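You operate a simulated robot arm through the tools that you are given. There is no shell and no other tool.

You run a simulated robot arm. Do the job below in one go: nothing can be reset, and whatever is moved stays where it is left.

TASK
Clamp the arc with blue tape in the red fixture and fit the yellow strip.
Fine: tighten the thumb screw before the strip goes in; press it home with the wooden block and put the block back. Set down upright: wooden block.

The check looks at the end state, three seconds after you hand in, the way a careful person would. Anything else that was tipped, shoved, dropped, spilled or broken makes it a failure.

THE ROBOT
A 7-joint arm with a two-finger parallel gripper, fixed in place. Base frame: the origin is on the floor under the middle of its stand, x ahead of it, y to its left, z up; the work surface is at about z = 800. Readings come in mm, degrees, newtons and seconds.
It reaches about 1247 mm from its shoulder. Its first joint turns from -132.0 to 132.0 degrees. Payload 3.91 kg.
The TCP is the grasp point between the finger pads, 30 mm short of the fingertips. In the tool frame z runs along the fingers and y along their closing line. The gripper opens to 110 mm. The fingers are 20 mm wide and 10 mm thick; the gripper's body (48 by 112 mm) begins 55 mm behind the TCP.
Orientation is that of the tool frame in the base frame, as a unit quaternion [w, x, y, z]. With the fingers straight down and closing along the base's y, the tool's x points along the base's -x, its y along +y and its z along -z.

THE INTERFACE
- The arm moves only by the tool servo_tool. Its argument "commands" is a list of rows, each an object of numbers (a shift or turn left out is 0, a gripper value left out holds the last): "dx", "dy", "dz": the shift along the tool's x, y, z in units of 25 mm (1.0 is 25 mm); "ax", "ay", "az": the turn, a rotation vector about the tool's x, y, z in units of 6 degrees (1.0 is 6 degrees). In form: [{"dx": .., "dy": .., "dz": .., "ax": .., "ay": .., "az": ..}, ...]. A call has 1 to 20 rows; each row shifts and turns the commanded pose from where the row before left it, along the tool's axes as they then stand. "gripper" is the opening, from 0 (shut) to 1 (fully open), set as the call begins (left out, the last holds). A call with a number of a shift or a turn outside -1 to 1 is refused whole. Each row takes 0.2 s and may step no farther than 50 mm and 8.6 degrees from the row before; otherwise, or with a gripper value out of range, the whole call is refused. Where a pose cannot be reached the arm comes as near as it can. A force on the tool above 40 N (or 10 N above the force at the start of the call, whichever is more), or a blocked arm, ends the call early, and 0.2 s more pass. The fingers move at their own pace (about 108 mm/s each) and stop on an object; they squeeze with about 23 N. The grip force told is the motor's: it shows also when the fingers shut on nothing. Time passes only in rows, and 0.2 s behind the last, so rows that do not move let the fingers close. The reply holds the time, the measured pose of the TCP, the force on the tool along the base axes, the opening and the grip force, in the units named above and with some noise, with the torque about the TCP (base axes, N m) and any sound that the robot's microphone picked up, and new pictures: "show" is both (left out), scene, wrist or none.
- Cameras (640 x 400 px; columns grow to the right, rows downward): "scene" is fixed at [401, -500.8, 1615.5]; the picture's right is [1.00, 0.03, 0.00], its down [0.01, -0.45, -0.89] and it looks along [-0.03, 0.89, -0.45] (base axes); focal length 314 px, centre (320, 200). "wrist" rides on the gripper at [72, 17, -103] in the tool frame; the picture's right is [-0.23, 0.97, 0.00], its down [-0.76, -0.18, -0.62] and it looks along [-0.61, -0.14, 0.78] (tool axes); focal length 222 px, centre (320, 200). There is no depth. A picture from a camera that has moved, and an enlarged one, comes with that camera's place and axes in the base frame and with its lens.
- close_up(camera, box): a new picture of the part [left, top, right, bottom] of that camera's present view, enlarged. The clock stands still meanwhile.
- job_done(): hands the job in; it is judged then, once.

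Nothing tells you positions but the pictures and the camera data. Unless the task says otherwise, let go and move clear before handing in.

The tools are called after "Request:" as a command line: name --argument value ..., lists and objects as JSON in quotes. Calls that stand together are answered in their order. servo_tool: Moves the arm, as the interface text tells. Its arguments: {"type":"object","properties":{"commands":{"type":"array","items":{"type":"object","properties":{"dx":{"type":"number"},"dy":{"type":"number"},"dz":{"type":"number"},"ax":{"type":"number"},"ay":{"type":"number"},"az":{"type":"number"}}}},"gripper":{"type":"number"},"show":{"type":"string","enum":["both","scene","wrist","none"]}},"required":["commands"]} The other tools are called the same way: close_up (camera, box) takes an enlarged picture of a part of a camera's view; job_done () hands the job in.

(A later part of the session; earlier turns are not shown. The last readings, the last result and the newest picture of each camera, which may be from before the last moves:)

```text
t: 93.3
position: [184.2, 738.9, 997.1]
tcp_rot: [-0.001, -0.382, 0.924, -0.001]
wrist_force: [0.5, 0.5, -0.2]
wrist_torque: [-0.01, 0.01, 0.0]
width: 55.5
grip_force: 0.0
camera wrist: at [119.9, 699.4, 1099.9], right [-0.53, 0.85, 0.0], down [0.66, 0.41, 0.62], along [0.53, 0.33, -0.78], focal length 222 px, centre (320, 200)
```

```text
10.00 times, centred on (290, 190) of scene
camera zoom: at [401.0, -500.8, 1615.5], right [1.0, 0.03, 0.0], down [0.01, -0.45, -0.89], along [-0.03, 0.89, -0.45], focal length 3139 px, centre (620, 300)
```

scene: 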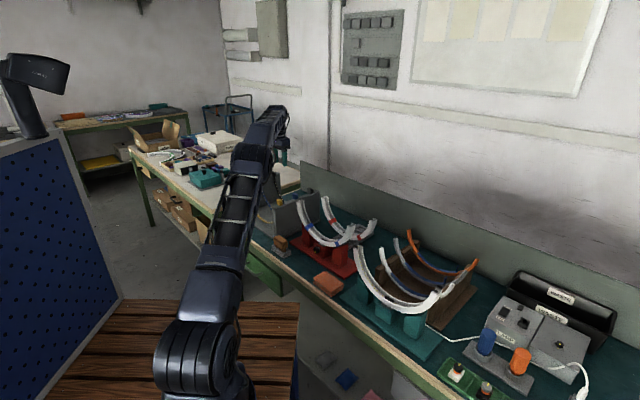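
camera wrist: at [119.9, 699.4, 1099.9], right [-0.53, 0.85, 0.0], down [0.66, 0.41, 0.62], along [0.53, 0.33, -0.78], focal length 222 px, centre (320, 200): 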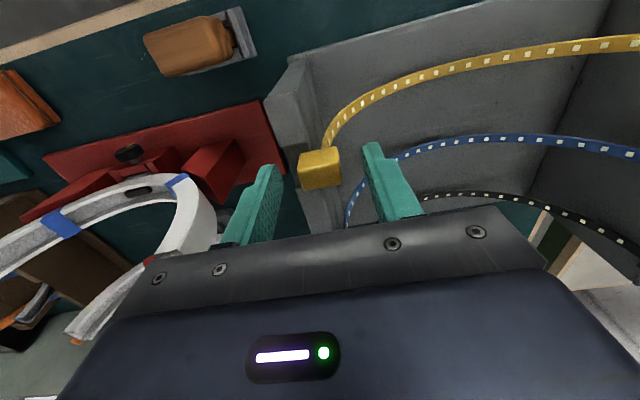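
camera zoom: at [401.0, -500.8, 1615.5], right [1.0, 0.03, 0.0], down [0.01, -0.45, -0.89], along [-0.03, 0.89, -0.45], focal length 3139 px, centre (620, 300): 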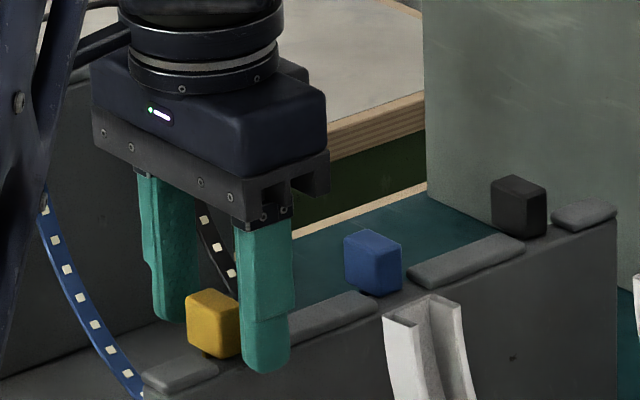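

Request:
servo_tool --commands '[{}, {}, {}, {}]' --gripper 0 --show "wrist"

Request:
close_up --camera "wrist" --box '[260, 100, 380, 220]'

Request:
close_up --camera "scene" --box '[270, 170, 310, 210]'

```text
t: 94.3
position: [184.3, 738.2, 998.5]
tcp_rot: [-0.001, -0.382, 0.924, 0.0]
wrist_force: [-0.1, -0.2, 0.2]
wrist_torque: [0.01, 0.0, 0.03]
width: 25.0
grip_force: 23.7
camera wrist: at [119.9, 699.4, 1100.0], right [-0.53, 0.85, 0.0], down [0.66, 0.41, 0.62], along [0.53, 0.33, -0.78], focal length 222 px, centre (320, 200)
```

wrist: 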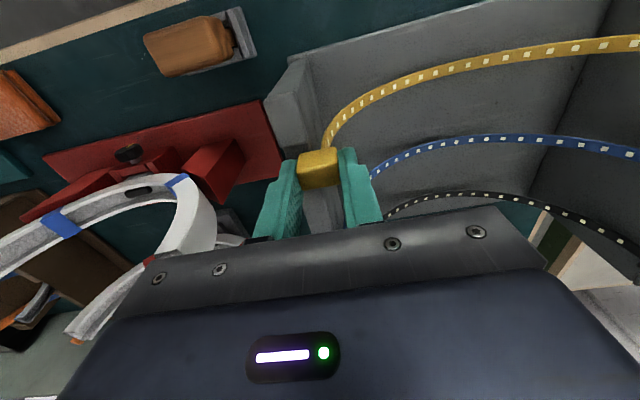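

```text
3.33 times, centred on (320, 160) of wrist
camera zoom: at [119.9, 699.4, 1100.0], right [-0.53, 0.85, 0.0], down [0.66, 0.41, 0.62], along [0.53, 0.33, -0.78], focal length 740 px, centre (320, 333)
```

zoom: 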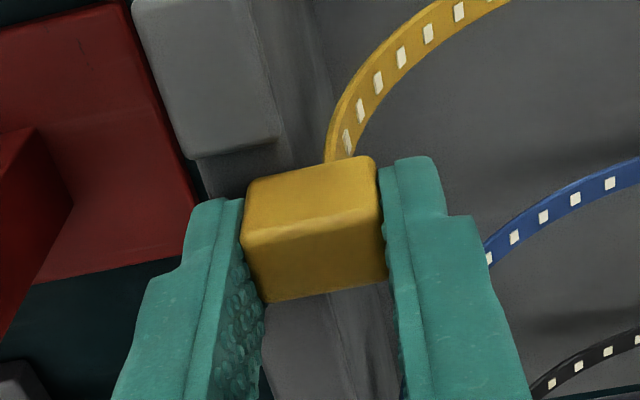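

```text
10.00 times, centred on (290, 190) of scene
camera zoom: at [401.0, -500.8, 1615.5], right [1.0, 0.03, 0.0], down [0.01, -0.45, -0.89], along [-0.03, 0.89, -0.45], focal length 3139 px, centre (620, 300)
```

zoom: 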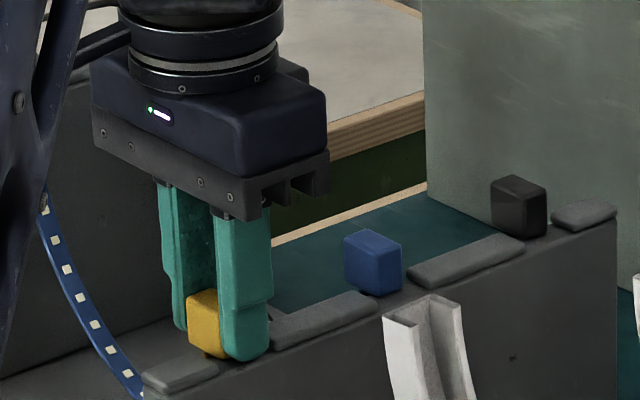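

I have the end block (25 mm wide). I'll lift a little to see how the strip behaves.

Request:
servo_tool --commands '[{"dz": -0.4}, {"dz": -0.4}, {"dz": -0.4}, {}]' --show "both"

Request:
close_up --camera "scene" --box '[240, 160, 320, 240]'

```text
t: 95.3
position: [184.5, 739.1, 1028.0]
tcp_rot: [0.0, -0.383, 0.924, 0.0]
wrist_force: [-0.7, 0.0, -0.7]
wrist_torque: [-0.07, -0.04, 0.0]
width: 25.1
grip_force: 22.7
camera wrist: at [120.3, 699.7, 1131.3], right [-0.53, 0.85, 0.0], down [0.66, 0.41, 0.62], along [0.53, 0.33, -0.78], focal length 222 px, centre (320, 200)
```

scene: 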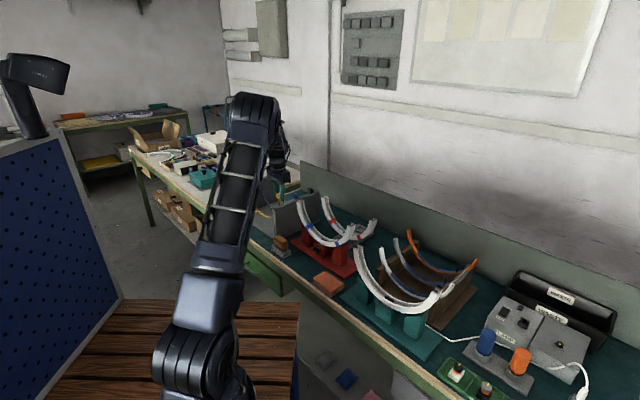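
wrist: 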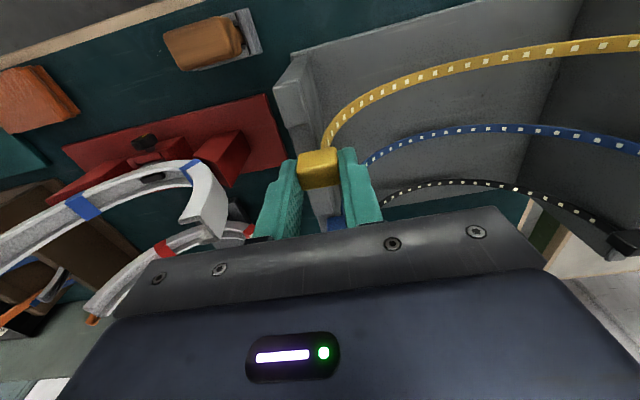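

```text
5.00 times, centred on (280, 200) of scene
camera zoom: at [401.0, -500.8, 1615.5], right [1.0, 0.03, 0.0], down [0.01, -0.45, -0.89], along [-0.03, 0.89, -0.45], focal length 1570 px, centre (520, 200)
```

zoom: 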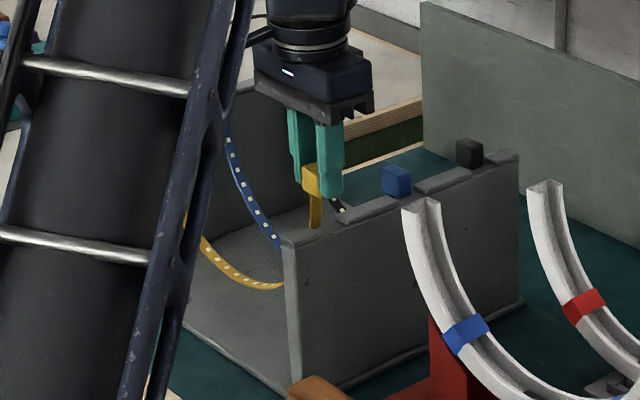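

The strip is rigid and light (about 60 g) and follows cleanly. I'll raise it well above the rack walls and the arc tips.

Request:
servo_tool --commands '[{"dz": -0.8}, {"dz": -0.8}, {"dz": -0.8}, {"dz": -0.8}, {"dz": -0.8}, {"dz": -0.8}, {"dz": -0.8}, {"dz": -0.8}, {"dz": -0.8}, {}]' --show "both"

Request:
close_up --camera "scene" --box '[240, 120, 360, 240]'

```text
t: 97.5
position: [184.4, 740.1, 1205.9]
tcp_rot: [0.0, -0.382, 0.924, 0.0]
wrist_force: [0.5, 0.0, -0.2]
wrist_torque: [-0.04, -0.05, -0.03]
width: 25.0
grip_force: 23.2
camera wrist: at [120.7, 700.9, 1309.8], right [-0.53, 0.85, 0.0], down [0.66, 0.41, 0.62], along [0.53, 0.33, -0.78], focal length 222 px, centre (320, 200)
```

scene: 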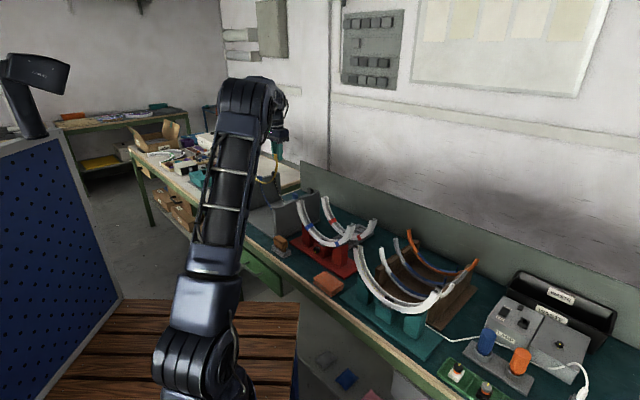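
wrist: 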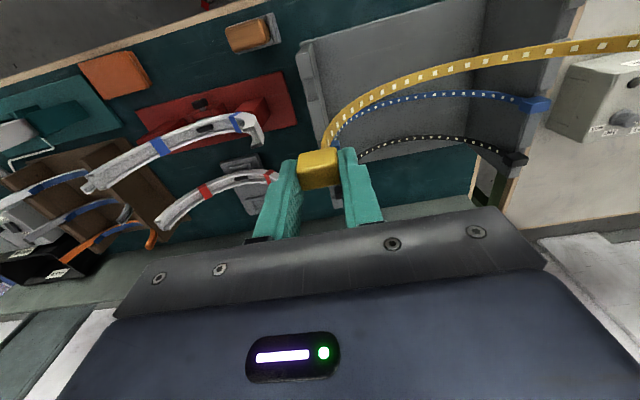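

```text
3.33 times, centred on (300, 180) of scene
camera zoom: at [401.0, -500.8, 1615.5], right [1.0, 0.03, 0.0], down [0.01, -0.45, -0.89], along [-0.03, 0.89, -0.45], focal length 1046 px, centre (387, 267)
```

zoom: 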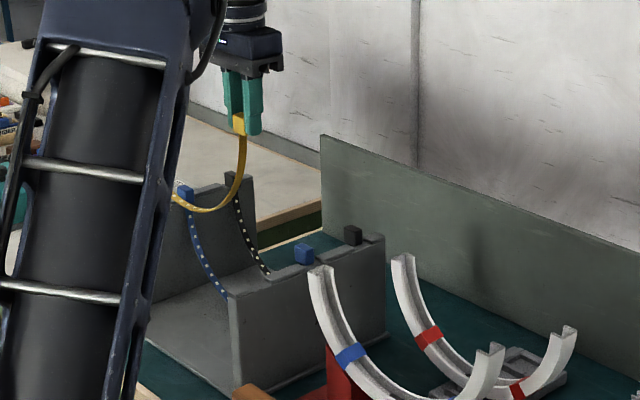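

Request:
servo_tool --commands '[{"dz": -0.8}, {"dy": -0.6, "dx": -0.1}, {"dy": -0.9, "dx": -0.1}, {"dy": -0.9, "dx": -0.1}, {"dy": -0.9, "dx": -0.1}, {"dy": -0.9, "dx": -0.1}, {"dy": -0.9, "dx": -0.1}, {"dy": -0.9, "dx": -0.1}, {"dy": -0.9, "dx": -0.1}, {"dy": -0.9, "dx": -0.1}, {"dy": -0.9, "dx": -0.1}, {"dy": -0.9, "dx": -0.1}, {"dy": -0.9, "dx": -0.1}, {"dy": -0.9, "dx": -0.1}, {"dy": -0.9, "dx": -0.1}, {"dy": -0.9, "dx": -0.1}, {"dy": -0.9, "dx": -0.1}, {"dy": -0.9, "dx": -0.1}, {"dy": -0.6, "dx": -0.04}, {}]' --show "both"

Request:
close_up --camera "wrist" --box '[240, 20, 640, 220]'

Request:
close_up --camera "scene" --box '[270, 100, 420, 260]'

```text
t: 101.7
position: [490.5, 494.2, 1227.7]
tcp_rot: [-0.001, -0.383, 0.924, 0.0]
wrist_force: [-0.1, 1.1, 0.2]
wrist_torque: [-0.04, -0.04, -0.01]
width: 25.3
grip_force: 23.0
camera wrist: at [426.6, 454.7, 1330.9], right [-0.53, 0.85, 0.0], down [0.66, 0.41, 0.62], along [0.53, 0.33, -0.78], focal length 222 px, centre (320, 200)
```

scene: 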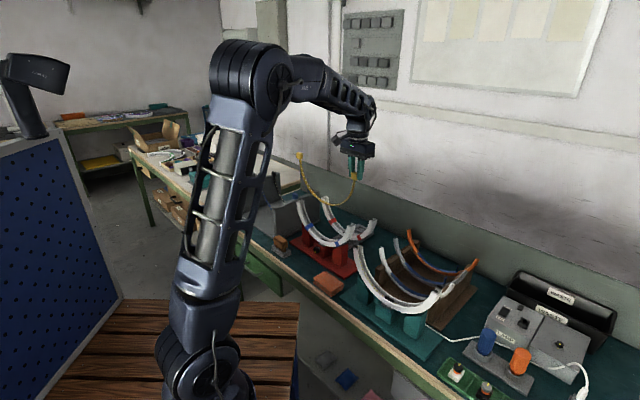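
wrist: 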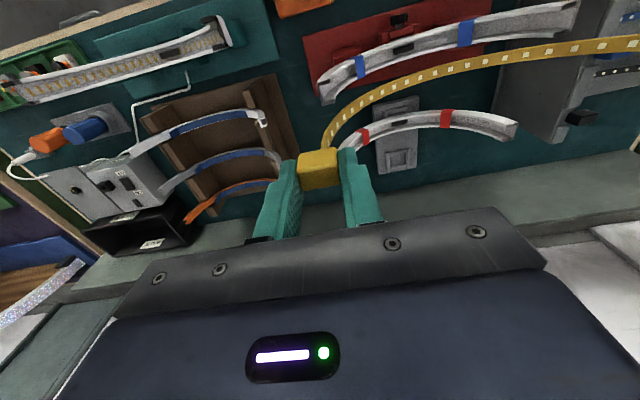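

```text
1.60 times, centred on (440, 120) of wrist
camera zoom: at [426.6, 454.7, 1330.9], right [-0.53, 0.85, 0.0], down [0.66, 0.41, 0.62], along [0.53, 0.33, -0.78], focal length 355 px, centre (128, 328)
```

zoom: 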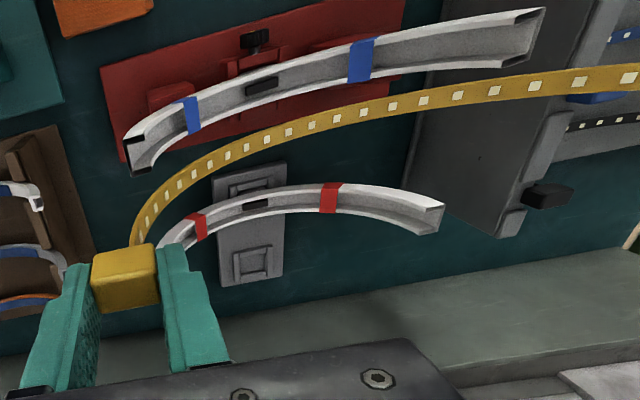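

```text
2.50 times, centred on (345, 180) of scene
camera zoom: at [401.0, -500.8, 1615.5], right [1.0, 0.03, 0.0], down [0.01, -0.45, -0.89], along [-0.03, 0.89, -0.45], focal length 785 px, centre (258, 250)
```

zoom: 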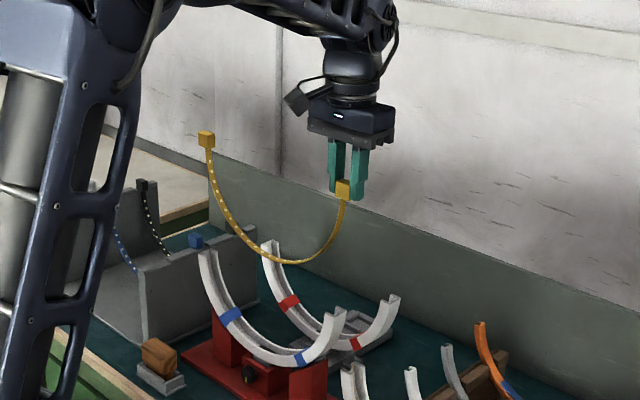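

Request:
servo_tool --commands '[{"az": -0.45}, {"dz": 0.8}, {"dz": 0.8}, {"dz": 0.8}, {"dz": 0.8}, {"dz": 0.8}, {"dz": 0.8}, {}]' --show "both"

Request:
close_up --camera "wrist" --box '[260, 40, 640, 240]'

Request:
close_up --camera "scene" --box '[280, 150, 390, 260]'

```text
t: 103.5
position: [490.3, 494.7, 1106.4]
tcp_rot: [-0.001, -0.405, 0.914, -0.001]
wrist_force: [0.4, -0.3, -0.5]
wrist_torque: [-0.02, -0.05, -0.01]
width: 24.8
grip_force: 22.7
camera wrist: at [429.2, 453.0, 1210.2], right [-0.57, 0.82, 0.0], down [0.64, 0.44, 0.62], along [0.51, 0.35, -0.78], focal length 222 px, centre (320, 200)
```

scene: 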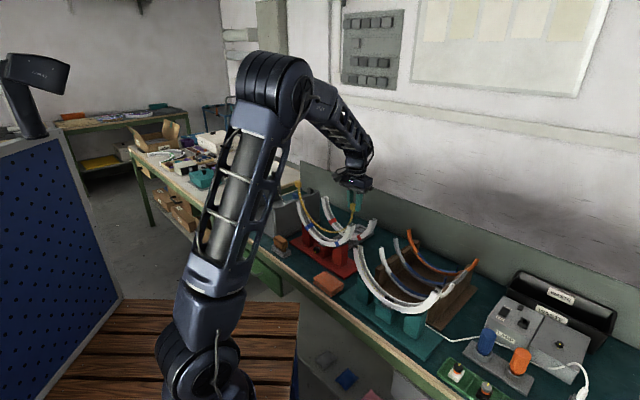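
wrist: 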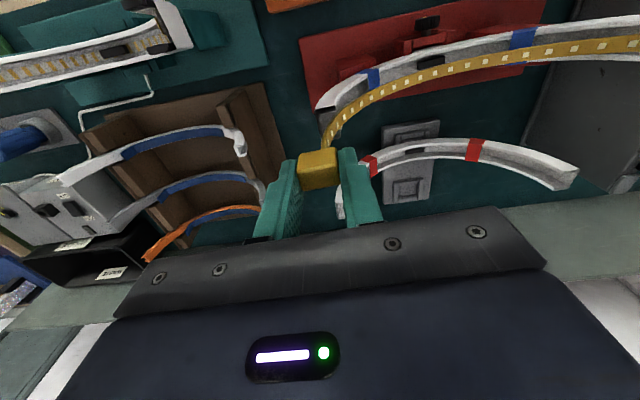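

```text
1.68 times, centred on (450, 140) of wrist
camera zoom: at [429.2, 453.0, 1210.2], right [-0.57, 0.82, 0.0], down [0.64, 0.44, 0.62], along [0.51, 0.35, -0.78], focal length 374 px, centre (101, 301)
```

zoom: 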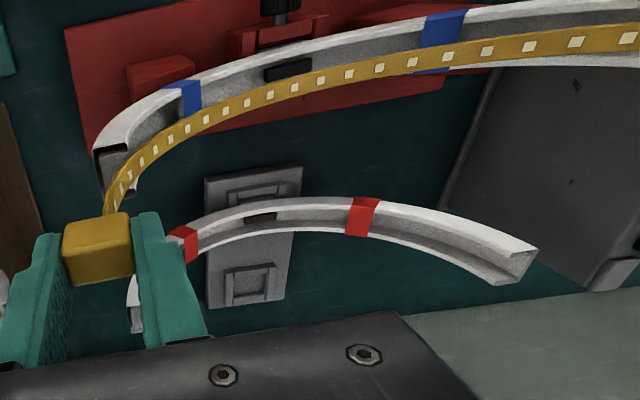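

```text
3.64 times, centred on (335, 205) of scene
camera zoom: at [401.0, -500.8, 1615.5], right [1.0, 0.03, 0.0], down [0.01, -0.45, -0.89], along [-0.03, 0.89, -0.45], focal length 1142 px, centre (266, 182)
```

zoom: 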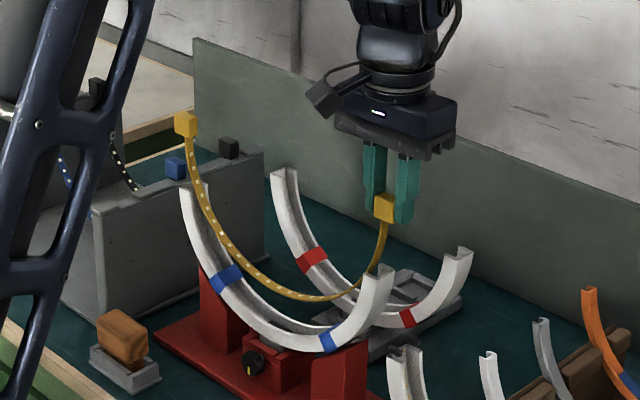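

Request:
close_up --camera "scene" --box '[298, 175, 338, 215]'

Request:
close_up --camera "scene" --box '[340, 195, 380, 235]'

Request:
close_up --camera "wrist" --box '[290, 80, 390, 180]'

Request:
close_up --camera "wrist" --box '[520, 0, 640, 100]'

```text
10.00 times, centred on (318, 195) of scene
camera zoom: at [401.0, -500.8, 1615.5], right [1.0, 0.03, 0.0], down [0.01, -0.45, -0.89], along [-0.03, 0.89, -0.45], focal length 3139 px, centre (340, 250)
```

zoom: 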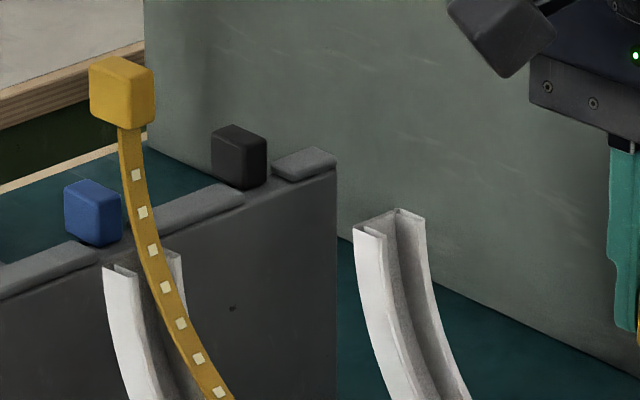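

```text
10.00 times, centred on (360, 215) of scene
camera zoom: at [401.0, -500.8, 1615.5], right [1.0, 0.03, 0.0], down [0.01, -0.45, -0.89], along [-0.03, 0.89, -0.45], focal length 3139 px, centre (-80, 50)
```

zoom: 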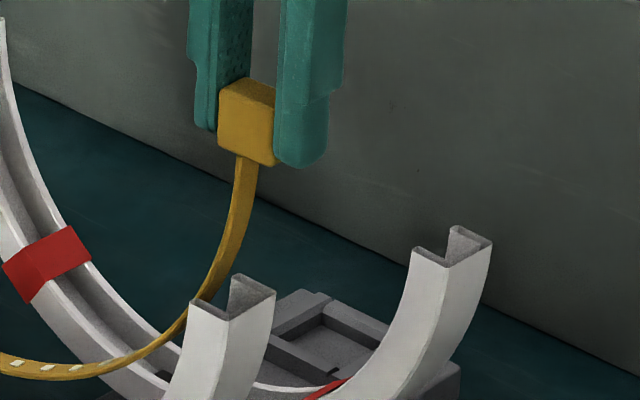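

```text
4.00 times, centred on (340, 130) of wrist
camera zoom: at [429.2, 453.0, 1210.2], right [-0.57, 0.82, 0.0], down [0.64, 0.44, 0.62], along [0.51, 0.35, -0.78], focal length 888 px, centre (240, 480)
```

zoom: 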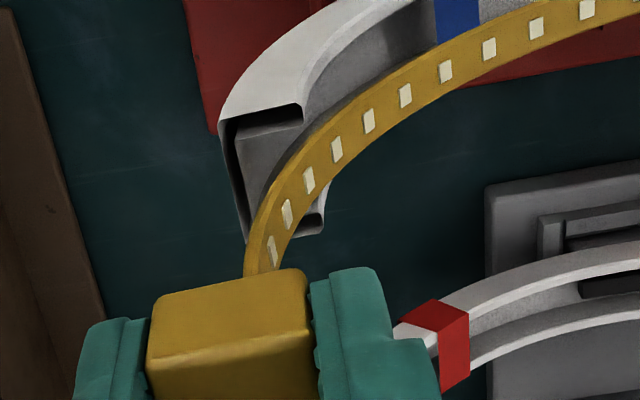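

```text
4.00 times, centred on (580, 50) of wrist
camera zoom: at [429.2, 453.0, 1210.2], right [-0.57, 0.82, 0.0], down [0.64, 0.44, 0.62], along [0.51, 0.35, -0.78], focal length 888 px, centre (-720, 800)
```

zoom: 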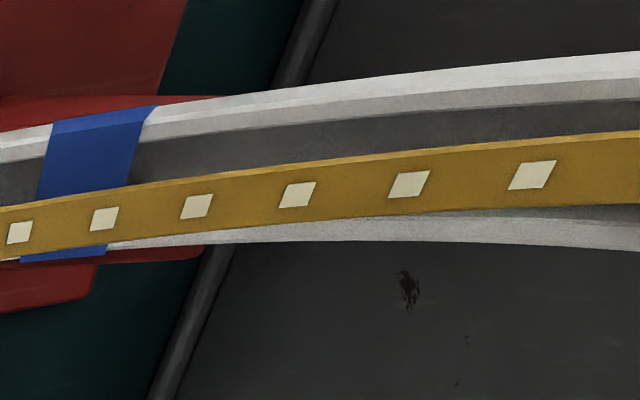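

Request:
servo_tool --commands '[{"dz": 0.4}, {"dz": 0.4}, {"dz": 0.2}, {}]' --show "wrist"

Request:
close_up --camera "scene" --box '[298, 175, 338, 215]'

Request:
close_up --camera "scene" --box '[340, 195, 380, 235]'

Request:
close_up --camera "wrist" --box '[290, 80, 390, 180]'

```text
t: 104.5
position: [490.3, 495.7, 1082.0]
tcp_rot: [0.0, -0.404, 0.915, 0.0]
wrist_force: [0.1, -0.6, -1.0]
wrist_torque: [-0.05, -0.03, 0.02]
width: 24.8
grip_force: 23.0
camera wrist: at [428.9, 453.4, 1184.8], right [-0.57, 0.82, 0.0], down [0.64, 0.44, 0.62], along [0.51, 0.35, -0.78], focal length 222 px, centre (320, 200)
```

wrist: 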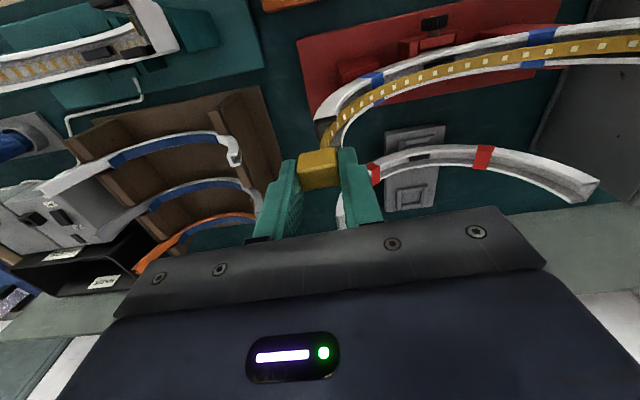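

```text
10.00 times, centred on (318, 195) of scene
camera zoom: at [401.0, -500.8, 1615.5], right [1.0, 0.03, 0.0], down [0.01, -0.45, -0.89], along [-0.03, 0.89, -0.45], focal length 3139 px, centre (340, 250)
```

zoom: 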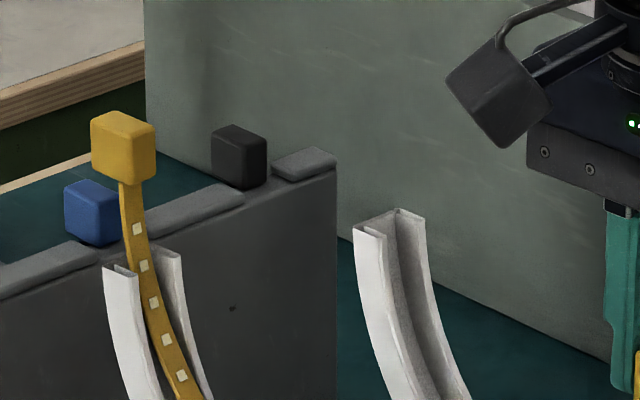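

```text
10.00 times, centred on (360, 215) of scene
camera zoom: at [401.0, -500.8, 1615.5], right [1.0, 0.03, 0.0], down [0.01, -0.45, -0.89], along [-0.03, 0.89, -0.45], focal length 3139 px, centre (-80, 50)
```

zoom: 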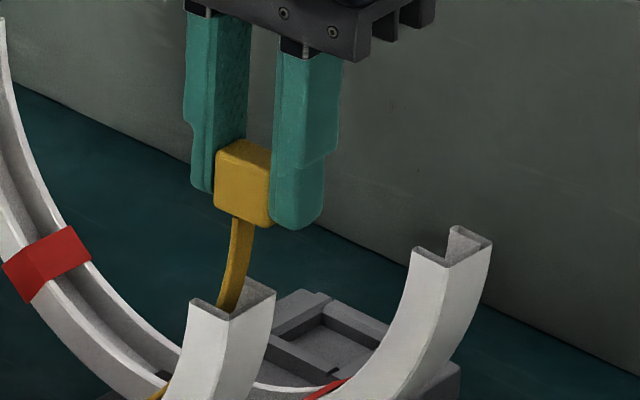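

```text
4.00 times, centred on (340, 130) of wrist
camera zoom: at [428.9, 453.4, 1184.8], right [-0.57, 0.82, 0.0], down [0.64, 0.44, 0.62], along [0.51, 0.35, -0.78], focal length 888 px, centre (240, 480)
```

zoom: 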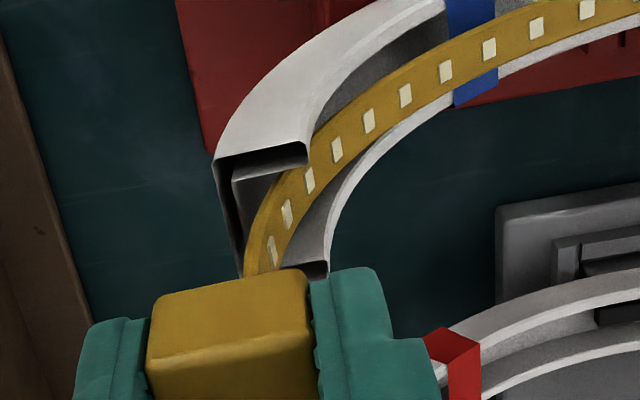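

Request:
servo_tool --commands '[{"dz": 0.3}, {"dz": 0.3}, {"dz": 0.2}, {}]' --show "none"

Request:
close_up --camera "scene" --box '[298, 175, 338, 215]'

Request:
close_up --camera "scene" --box '[340, 195, 380, 235]'

Request:
close_up --camera "wrist" --box '[290, 80, 390, 180]'

```text
t: 105.5
position: [491.2, 494.7, 1063.1]
tcp_rot: [-0.001, -0.405, 0.915, 0.0]
wrist_force: [-0.3, -0.4, -0.5]
wrist_torque: [-0.05, -0.06, 0.01]
width: 24.9
grip_force: 23.4
```

```text
10.00 times, centred on (318, 195) of scene
camera zoom: at [401.0, -500.8, 1615.5], right [1.0, 0.03, 0.0], down [0.01, -0.45, -0.89], along [-0.03, 0.89, -0.45], focal length 3139 px, centre (340, 250)
```

zoom: 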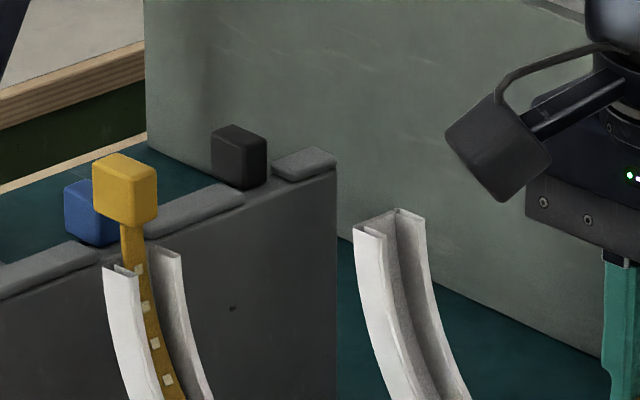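

```text
10.00 times, centred on (360, 215) of scene
camera zoom: at [401.0, -500.8, 1615.5], right [1.0, 0.03, 0.0], down [0.01, -0.45, -0.89], along [-0.03, 0.89, -0.45], focal length 3139 px, centre (-80, 50)
```

zoom: 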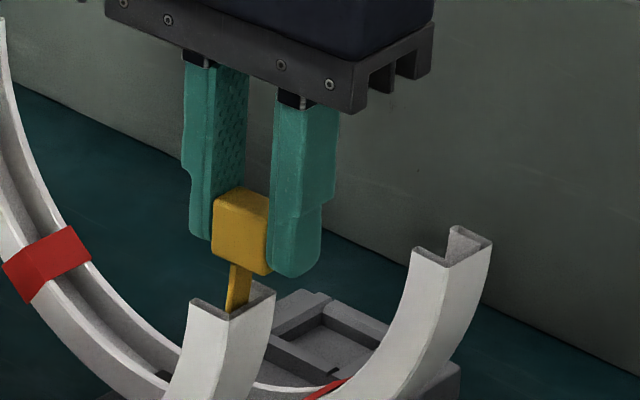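

```text
4.00 times, centred on (340, 130) of wrist
camera zoom: at [429.0, 453.2, 1165.2], right [-0.57, 0.82, 0.0], down [0.64, 0.44, 0.62], along [0.51, 0.35, -0.78], focal length 888 px, centre (240, 480)
```

zoom: 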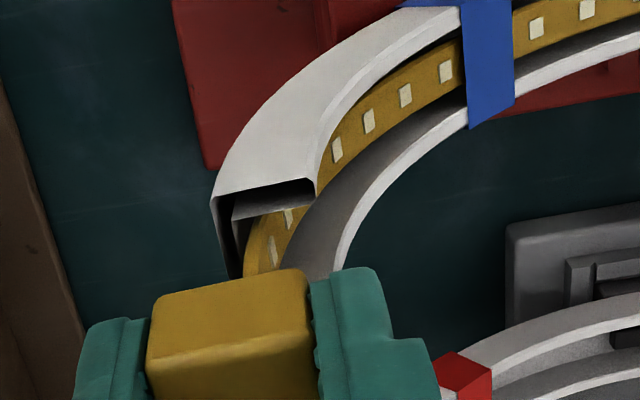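

Request:
servo_tool --commands '[{"dz": 0.2}, {"dz": 0.2}, {"dz": 0.1}, {}]' --show "none"

Request:
close_up --camera "scene" --box '[298, 175, 338, 215]'

Request:
close_up --camera "scene" --box '[340, 195, 380, 235]'

Request:
close_up --camera "wrist" --box '[290, 80, 390, 180]'

```text
t: 106.5
position: [490.3, 495.2, 1050.7]
tcp_rot: [0.0, -0.404, 0.915, 0.001]
wrist_force: [3.2, -1.7, 8.9]
wrist_torque: [0.42, 0.35, -0.05]
width: 25.4
grip_force: 22.9
```

```text
10.00 times, centred on (318, 195) of scene
camera zoom: at [401.0, -500.8, 1615.5], right [1.0, 0.03, 0.0], down [0.01, -0.45, -0.89], along [-0.03, 0.89, -0.45], focal length 3139 px, centre (340, 250)
```

zoom: 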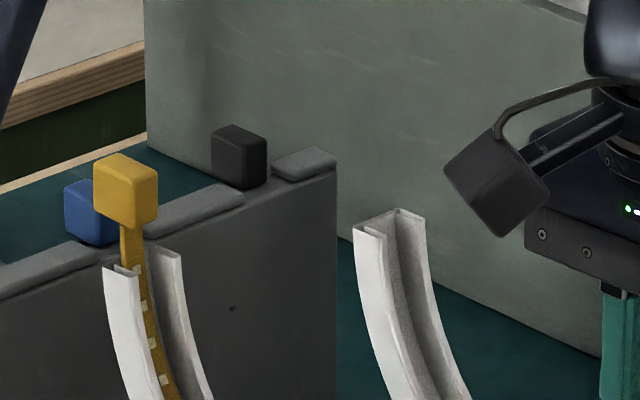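

```text
10.00 times, centred on (360, 215) of scene
camera zoom: at [401.0, -500.8, 1615.5], right [1.0, 0.03, 0.0], down [0.01, -0.45, -0.89], along [-0.03, 0.89, -0.45], focal length 3139 px, centre (-80, 50)
```

zoom: 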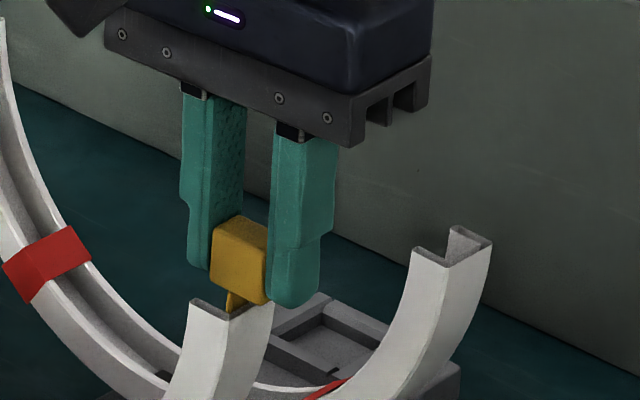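

```text
4.00 times, centred on (340, 130) of wrist
camera zoom: at [428.9, 452.0, 1153.0], right [-0.57, 0.82, 0.0], down [0.64, 0.44, 0.62], along [0.51, 0.35, -0.78], focal length 888 px, centre (240, 480)
```

zoom: 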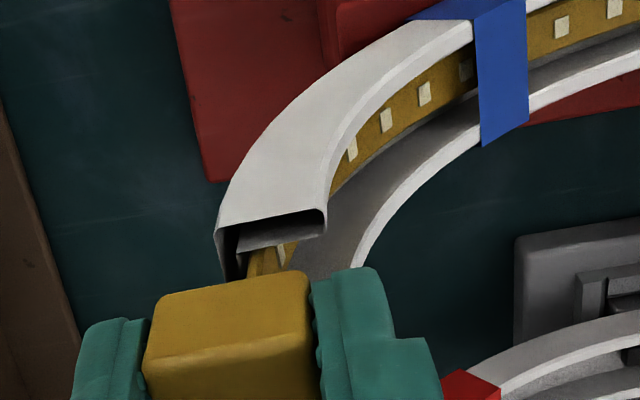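

The strip's left side touched first: it sits about 3 mm too far left. I'll lift slightly, shift it right, and lower again.

Request:
servo_tool --commands '[{"dz": -0.3}, {"dz": -0.3}, {"dy": -0.12}, {"dz": 0.2}, {}]' --show "none"

Request:
close_up --camera "scene" --box '[298, 175, 338, 215]'

Request:
close_up --camera "scene" --box '[340, 195, 380, 235]'

Request:
close_up --camera "wrist" --box '[290, 20, 490, 180]'

```text
t: 107.7
position: [492.2, 491.1, 1061.4]
tcp_rot: [-0.001, -0.404, 0.915, 0.0]
wrist_force: [-2.3, 1.9, 1.6]
wrist_torque: [0.06, 0.09, -0.05]
width: 25.2
grip_force: 22.7
```

```text
10.00 times, centred on (318, 195) of scene
camera zoom: at [401.0, -500.8, 1615.5], right [1.0, 0.03, 0.0], down [0.01, -0.45, -0.89], along [-0.03, 0.89, -0.45], focal length 3139 px, centre (340, 250)
```

zoom: 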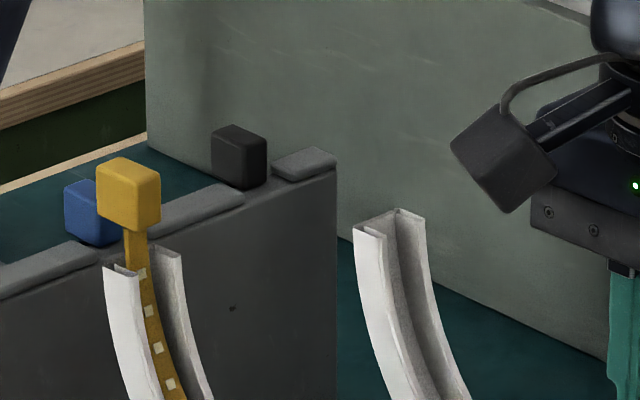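

```text
10.00 times, centred on (360, 215) of scene
camera zoom: at [401.0, -500.8, 1615.5], right [1.0, 0.03, 0.0], down [0.01, -0.45, -0.89], along [-0.03, 0.89, -0.45], focal length 3139 px, centre (-80, 50)
```

zoom: 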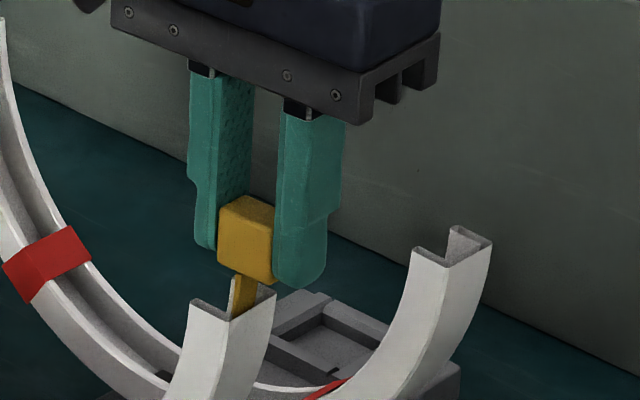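

```text
2.50 times, centred on (390, 100) of wrist
camera zoom: at [430.9, 449.5, 1163.0], right [-0.57, 0.82, 0.0], down [0.64, 0.44, 0.62], along [0.51, 0.35, -0.78], focal length 555 px, centre (145, 450)
```

zoom: 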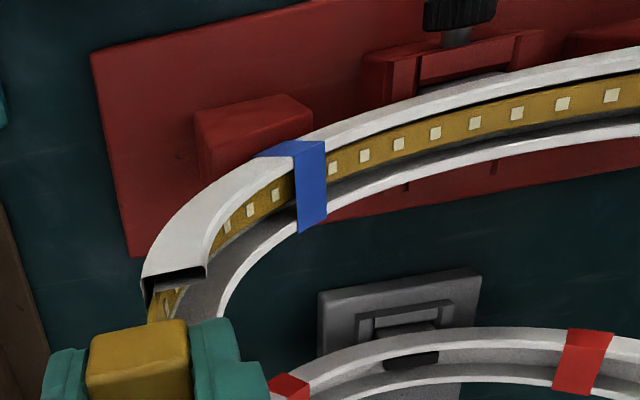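

Request:
servo_tool --commands '[{"dz": 0.2}, {"dz": 0.2}, {}]' --show "none"

Request:
close_up --camera "scene" --box '[298, 175, 338, 215]'

Request:
close_up --camera "scene" --box '[340, 195, 380, 235]'

Request:
close_up --camera "wrist" --box '[290, 20, 490, 180]'

```text
t: 108.5
position: [493.2, 493.5, 1050.3]
tcp_rot: [0.0, -0.404, 0.915, 0.0]
wrist_force: [-7.0, 6.9, 13.5]
wrist_torque: [0.64, 0.63, -0.06]
width: 25.5
grip_force: 23.5
```

```text
10.00 times, centred on (318, 195) of scene
camera zoom: at [401.0, -500.8, 1615.5], right [1.0, 0.03, 0.0], down [0.01, -0.45, -0.89], along [-0.03, 0.89, -0.45], focal length 3139 px, centre (340, 250)
```

zoom: 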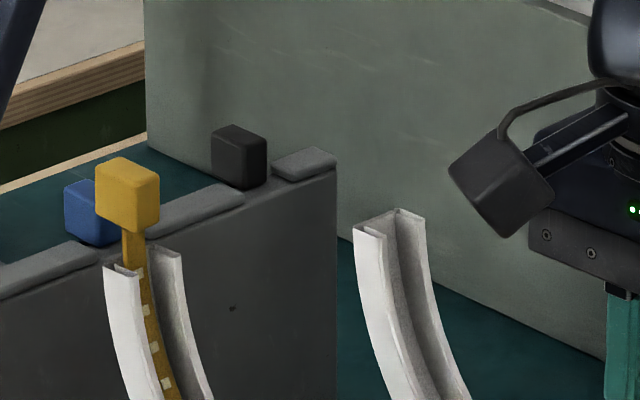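

```text
10.00 times, centred on (360, 215) of scene
camera zoom: at [401.0, -500.8, 1615.5], right [1.0, 0.03, 0.0], down [0.01, -0.45, -0.89], along [-0.03, 0.89, -0.45], focal length 3139 px, centre (-80, 50)
```

zoom: 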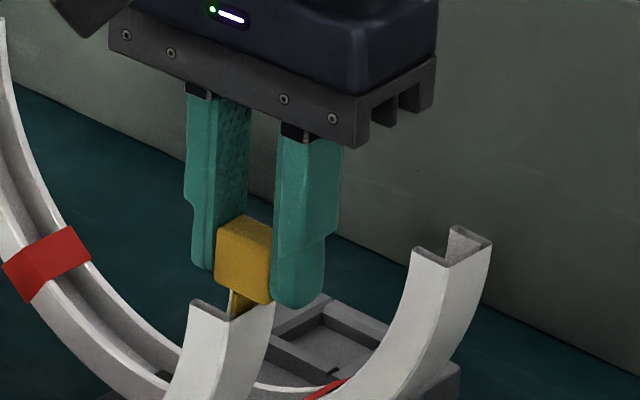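

```text
2.50 times, centred on (390, 100) of wrist
camera zoom: at [430.4, 450.8, 1153.2], right [-0.57, 0.82, 0.0], down [0.64, 0.44, 0.62], along [0.51, 0.35, -0.78], focal length 555 px, centre (145, 450)
```

zoom: 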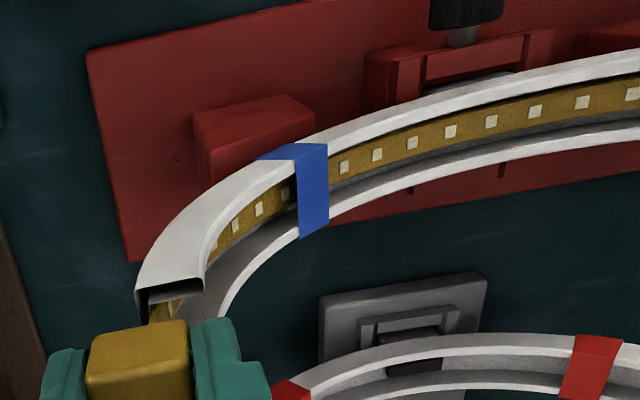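

Request:
servo_tool --commands '[{"dz": -0.3}, {"dz": -0.12, "dy": 0.05}, {}]' --show "none"

Request:
close_up --camera "wrist" --box '[380, 0, 480, 80]'

Request:
close_up --camera "scene" --box '[295, 195, 365, 255]'

```text
t: 109.3
position: [493.7, 494.0, 1060.0]
tcp_rot: [0.0, -0.404, 0.915, 0.0]
wrist_force: [0.0, 0.3, -0.1]
wrist_torque: [-0.03, -0.04, -0.03]
width: 24.9
grip_force: 22.8
```

```text
5.00 times, centred on (430, 40) of wrist
camera zoom: at [430.9, 450.8, 1162.7], right [-0.57, 0.82, 0.0], down [0.64, 0.44, 0.62], along [0.51, 0.35, -0.78], focal length 1111 px, centre (-230, 1000)
```

zoom: 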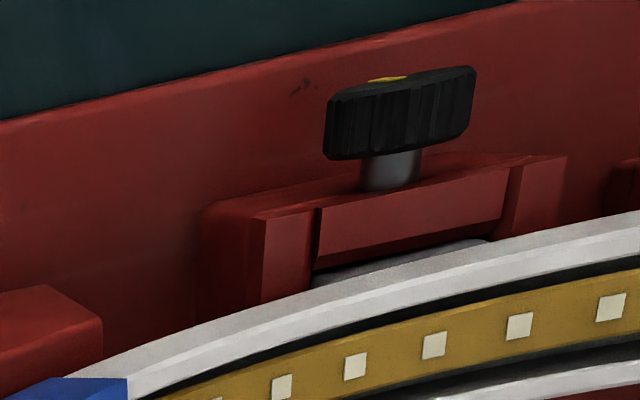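

```text
6.67 times, centred on (330, 225) of scene
camera zoom: at [401.0, -500.8, 1615.5], right [1.0, 0.03, 0.0], down [0.01, -0.45, -0.89], along [-0.03, 0.89, -0.45], focal length 2093 px, centre (253, 33)
```

zoom: 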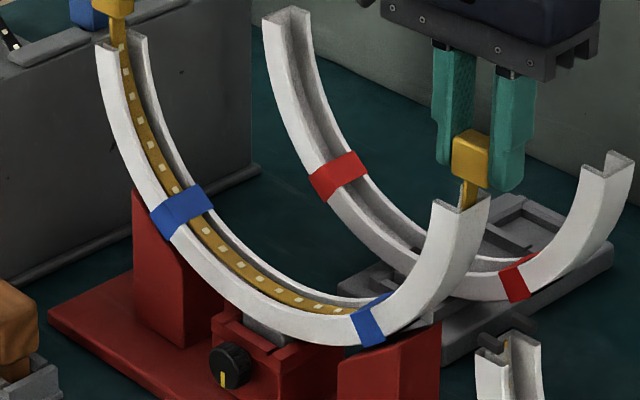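

Request:
servo_tool --commands '[{"dz": 0.08}, {"dz": 0.04}, {}]' --show "none"

```text
t: 110.1
position: [491.5, 493.3, 1057.6]
tcp_rot: [-0.001, -0.404, 0.915, 0.0]
wrist_force: [0.6, -0.4, -1.3]
wrist_torque: [-0.05, -0.04, 0.02]
width: 24.9
grip_force: 22.6
```

Request:
servo_tool --commands '[{"dz": 0.08}, {"dz": 0.04}, {}]' --show "none"

```text
t: 110.9
position: [491.8, 492.8, 1055.5]
tcp_rot: [-0.001, -0.404, 0.915, 0.0]
wrist_force: [-0.8, 1.5, 1.4]
wrist_torque: [0.1, 0.08, -0.03]
width: 25.1
grip_force: 23.0
```

The strip now rests evenly in the channel (it stops about 13 mm above home, ready to be pressed). I'll let go gently and rise.

Request:
servo_tool --commands '[{}, {}, {}]' --gripper 0.4 --show "none"

Request:
close_up --camera "scene" --box '[290, 170, 380, 260]'

Request:
close_up --camera "wrist" --box '[260, 20, 560, 220]'

```text
t: 111.7
position: [491.7, 493.8, 1054.2]
tcp_rot: [0.0, -0.404, 0.915, 0.0]
wrist_force: [-0.7, 0.7, 1.3]
wrist_torque: [-0.01, 0.0, 0.03]
width: 44.2
grip_force: 0.0
```

```text
4.44 times, centred on (335, 215) of scene
camera zoom: at [401.0, -500.8, 1615.5], right [1.0, 0.03, 0.0], down [0.01, -0.45, -0.89], along [-0.03, 0.89, -0.45], focal length 1395 px, centre (253, 133)
```

zoom: 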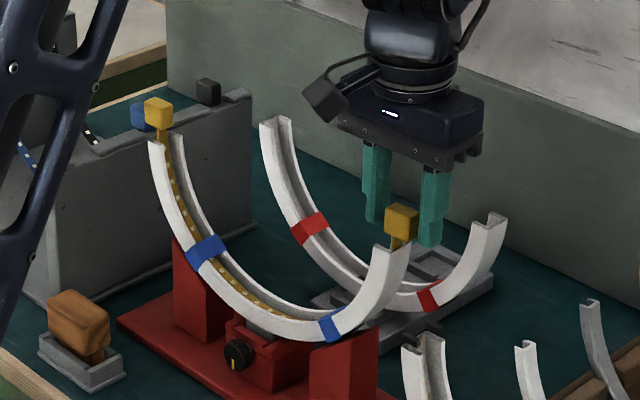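

```text
2.00 times, centred on (410, 120) of wrist
camera zoom: at [430.4, 450.8, 1157.2], right [-0.57, 0.82, 0.0], down [0.64, 0.44, 0.62], along [0.51, 0.35, -0.78], focal length 444 px, centre (140, 360)
```

zoom: 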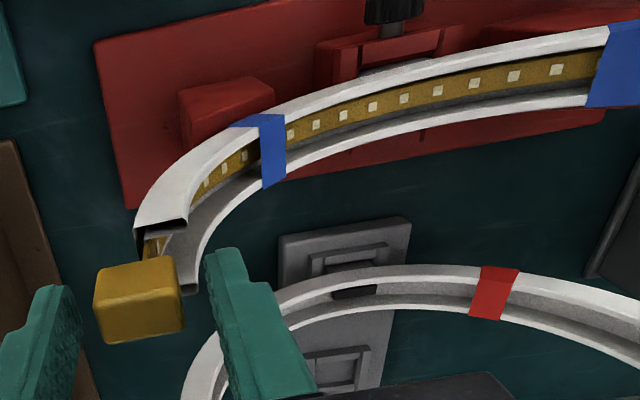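

Request:
servo_tool --commands '[{"dz": -0.5}, {"dz": -1}, {"dz": -1}, {"dz": -1}, {"dz": -1, "az": 0.443}, {"dy": 0.9, "dx": 0.35}, {"dy": 0.9, "dx": 0.35}, {"dy": 0.9, "dx": 0.35}, {"dy": 0.9, "dx": 0.35}, {"dy": 0.9, "dx": 0.35}, {"dy": 0.9, "dx": 0.35}, {"dy": 0.9, "dx": 0.35}, {"dy": 0.9, "dx": 0.35}, {"dy": 0.9, "dx": 0.35}, {"dy": 0.9, "dx": 0.35}, {"dy": 0.9, "dx": 0.35}, {"dy": 0.9, "dx": 0.35}, {}]' --show "both"

Request:
close_up --camera "wrist" --box '[240, 20, 400, 180]'

Request:
close_up --camera "scene" --box '[265, 225, 305, 260]'

Request:
close_up --camera "scene" --box '[290, 190, 370, 260]'

```text
t: 115.5
position: [227.3, 609.2, 1167.4]
tcp_rot: [-0.001, -0.383, 0.924, 0.001]
wrist_force: [1.0, -0.1, -0.9]
wrist_torque: [0.02, -0.02, 0.0]
width: 43.5
grip_force: 0.0
camera wrist: at [163.5, 571.0, 1270.7], right [-0.53, 0.85, 0.0], down [0.66, 0.41, 0.62], along [0.53, 0.33, -0.78], focal length 222 px, centre (320, 200)
```

scene: 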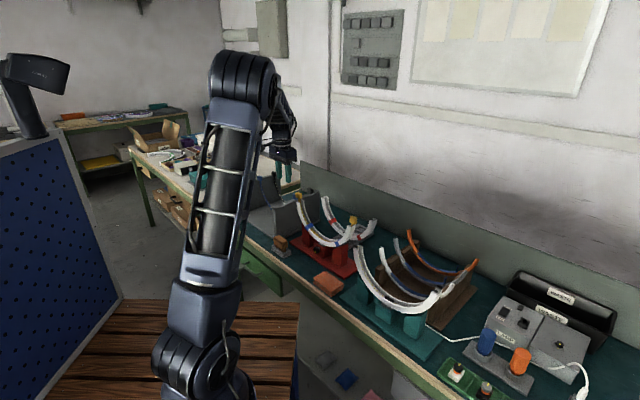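
wrist: 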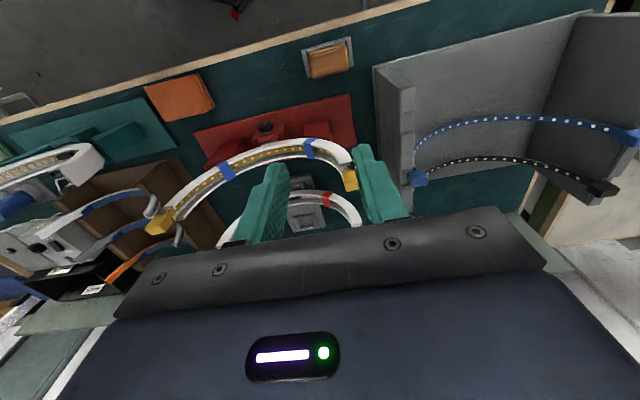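

```text
2.50 times, centred on (320, 100) of wrist
camera zoom: at [163.5, 571.0, 1270.7], right [-0.53, 0.85, 0.0], down [0.66, 0.41, 0.62], along [0.53, 0.33, -0.78], focal length 555 px, centre (320, 450)
```

zoom: 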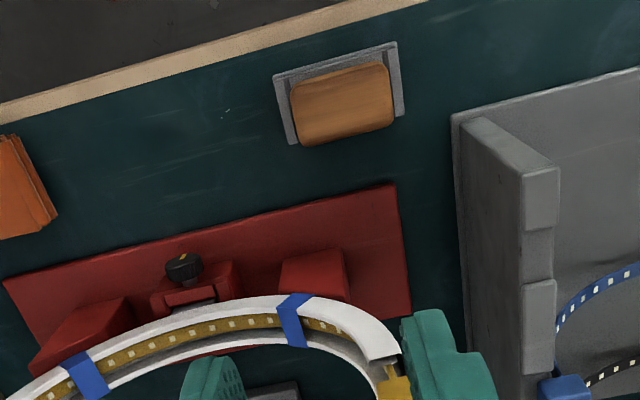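

```text
11.43 times, centred on (285, 242) of scene
camera zoom: at [401.0, -500.8, 1615.5], right [1.0, 0.03, 0.0], down [0.01, -0.45, -0.89], along [-0.03, 0.89, -0.45], focal length 3588 px, centre (720, -286)
```

zoom: 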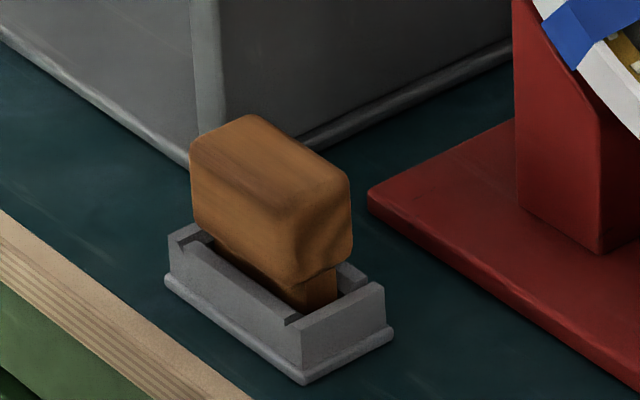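

```text
5.71 times, centred on (330, 225) of scene
camera zoom: at [401.0, -500.8, 1615.5], right [1.0, 0.03, 0.0], down [0.01, -0.45, -0.89], along [-0.03, 0.89, -0.45], focal length 1794 px, centre (263, 57)
```

zoom: 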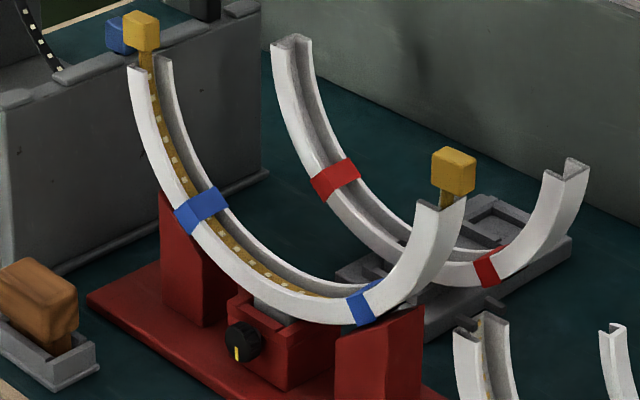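

The strip sits level in the channel, about 13 mm proud at both ends. Next the wooden block: its body is about 60 × 34 × 30 mm (top z ≈ 860) with a narrower tongue standing in the grey tray. I'll turn the gripper to take it across its narrow side.

Request:
servo_tool --commands '[{"az": 1, "dz": 0.5}, {"az": 1, "dz": 0.5}, {"az": 1, "dz": 0.5}, {"az": 1, "dz": 0.5}, {"az": 1, "dz": 0.5}, {"az": 1, "dz": 0.5}, {"az": 1, "dz": 0.5}, {"az": 1, "dz": 0.5}, {"az": 1}, {"az": 1}, {"az": 1}, {"az": 1}, {"az": 1}, {"az": 1}, {"az": 1}, {"dx": 0.8, "dy": -0.9}, {}, {}]' --gripper 0.6 --show "wrist"

Request:
close_up --camera "wrist" --box '[260, 60, 380, 180]'

```text
t: 119.3
position: [195.7, 605.3, 1067.9]
tcp_rot: [-0.001, 0.383, 0.924, -0.001]
wrist_force: [0.8, 0.7, 0.7]
wrist_torque: [-0.02, -0.01, 0.01]
width: 66.1
grip_force: 0.1
camera wrist: at [156.4, 669.0, 1170.1], right [0.85, 0.53, 0.0], down [0.41, -0.66, 0.62], along [0.33, -0.53, -0.78], focal length 222 px, centre (320, 200)
```

wrist: 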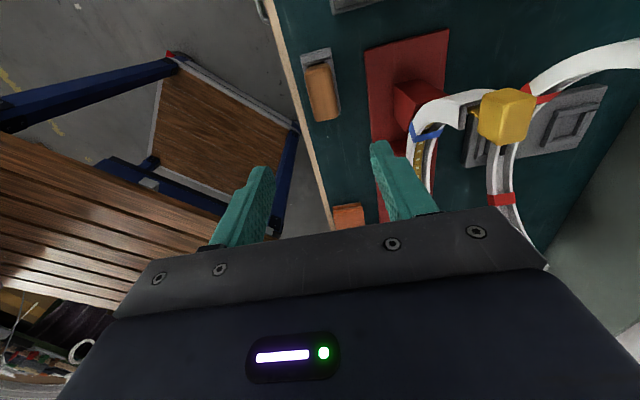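

```text
3.33 times, centred on (320, 120) of wrist
camera zoom: at [156.4, 669.0, 1170.1], right [0.85, 0.53, 0.0], down [0.41, -0.66, 0.62], along [0.33, -0.53, -0.78], focal length 740 px, centre (320, 467)
```

zoom: 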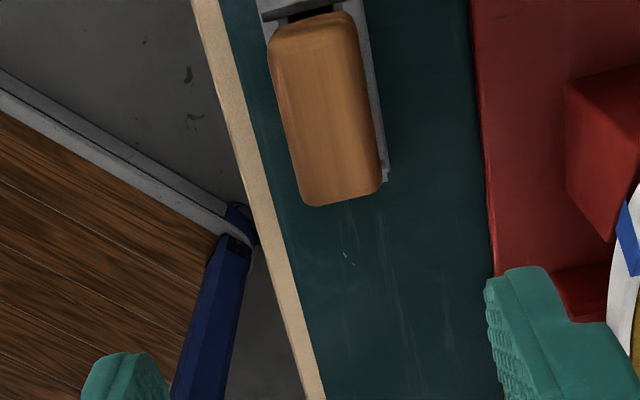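

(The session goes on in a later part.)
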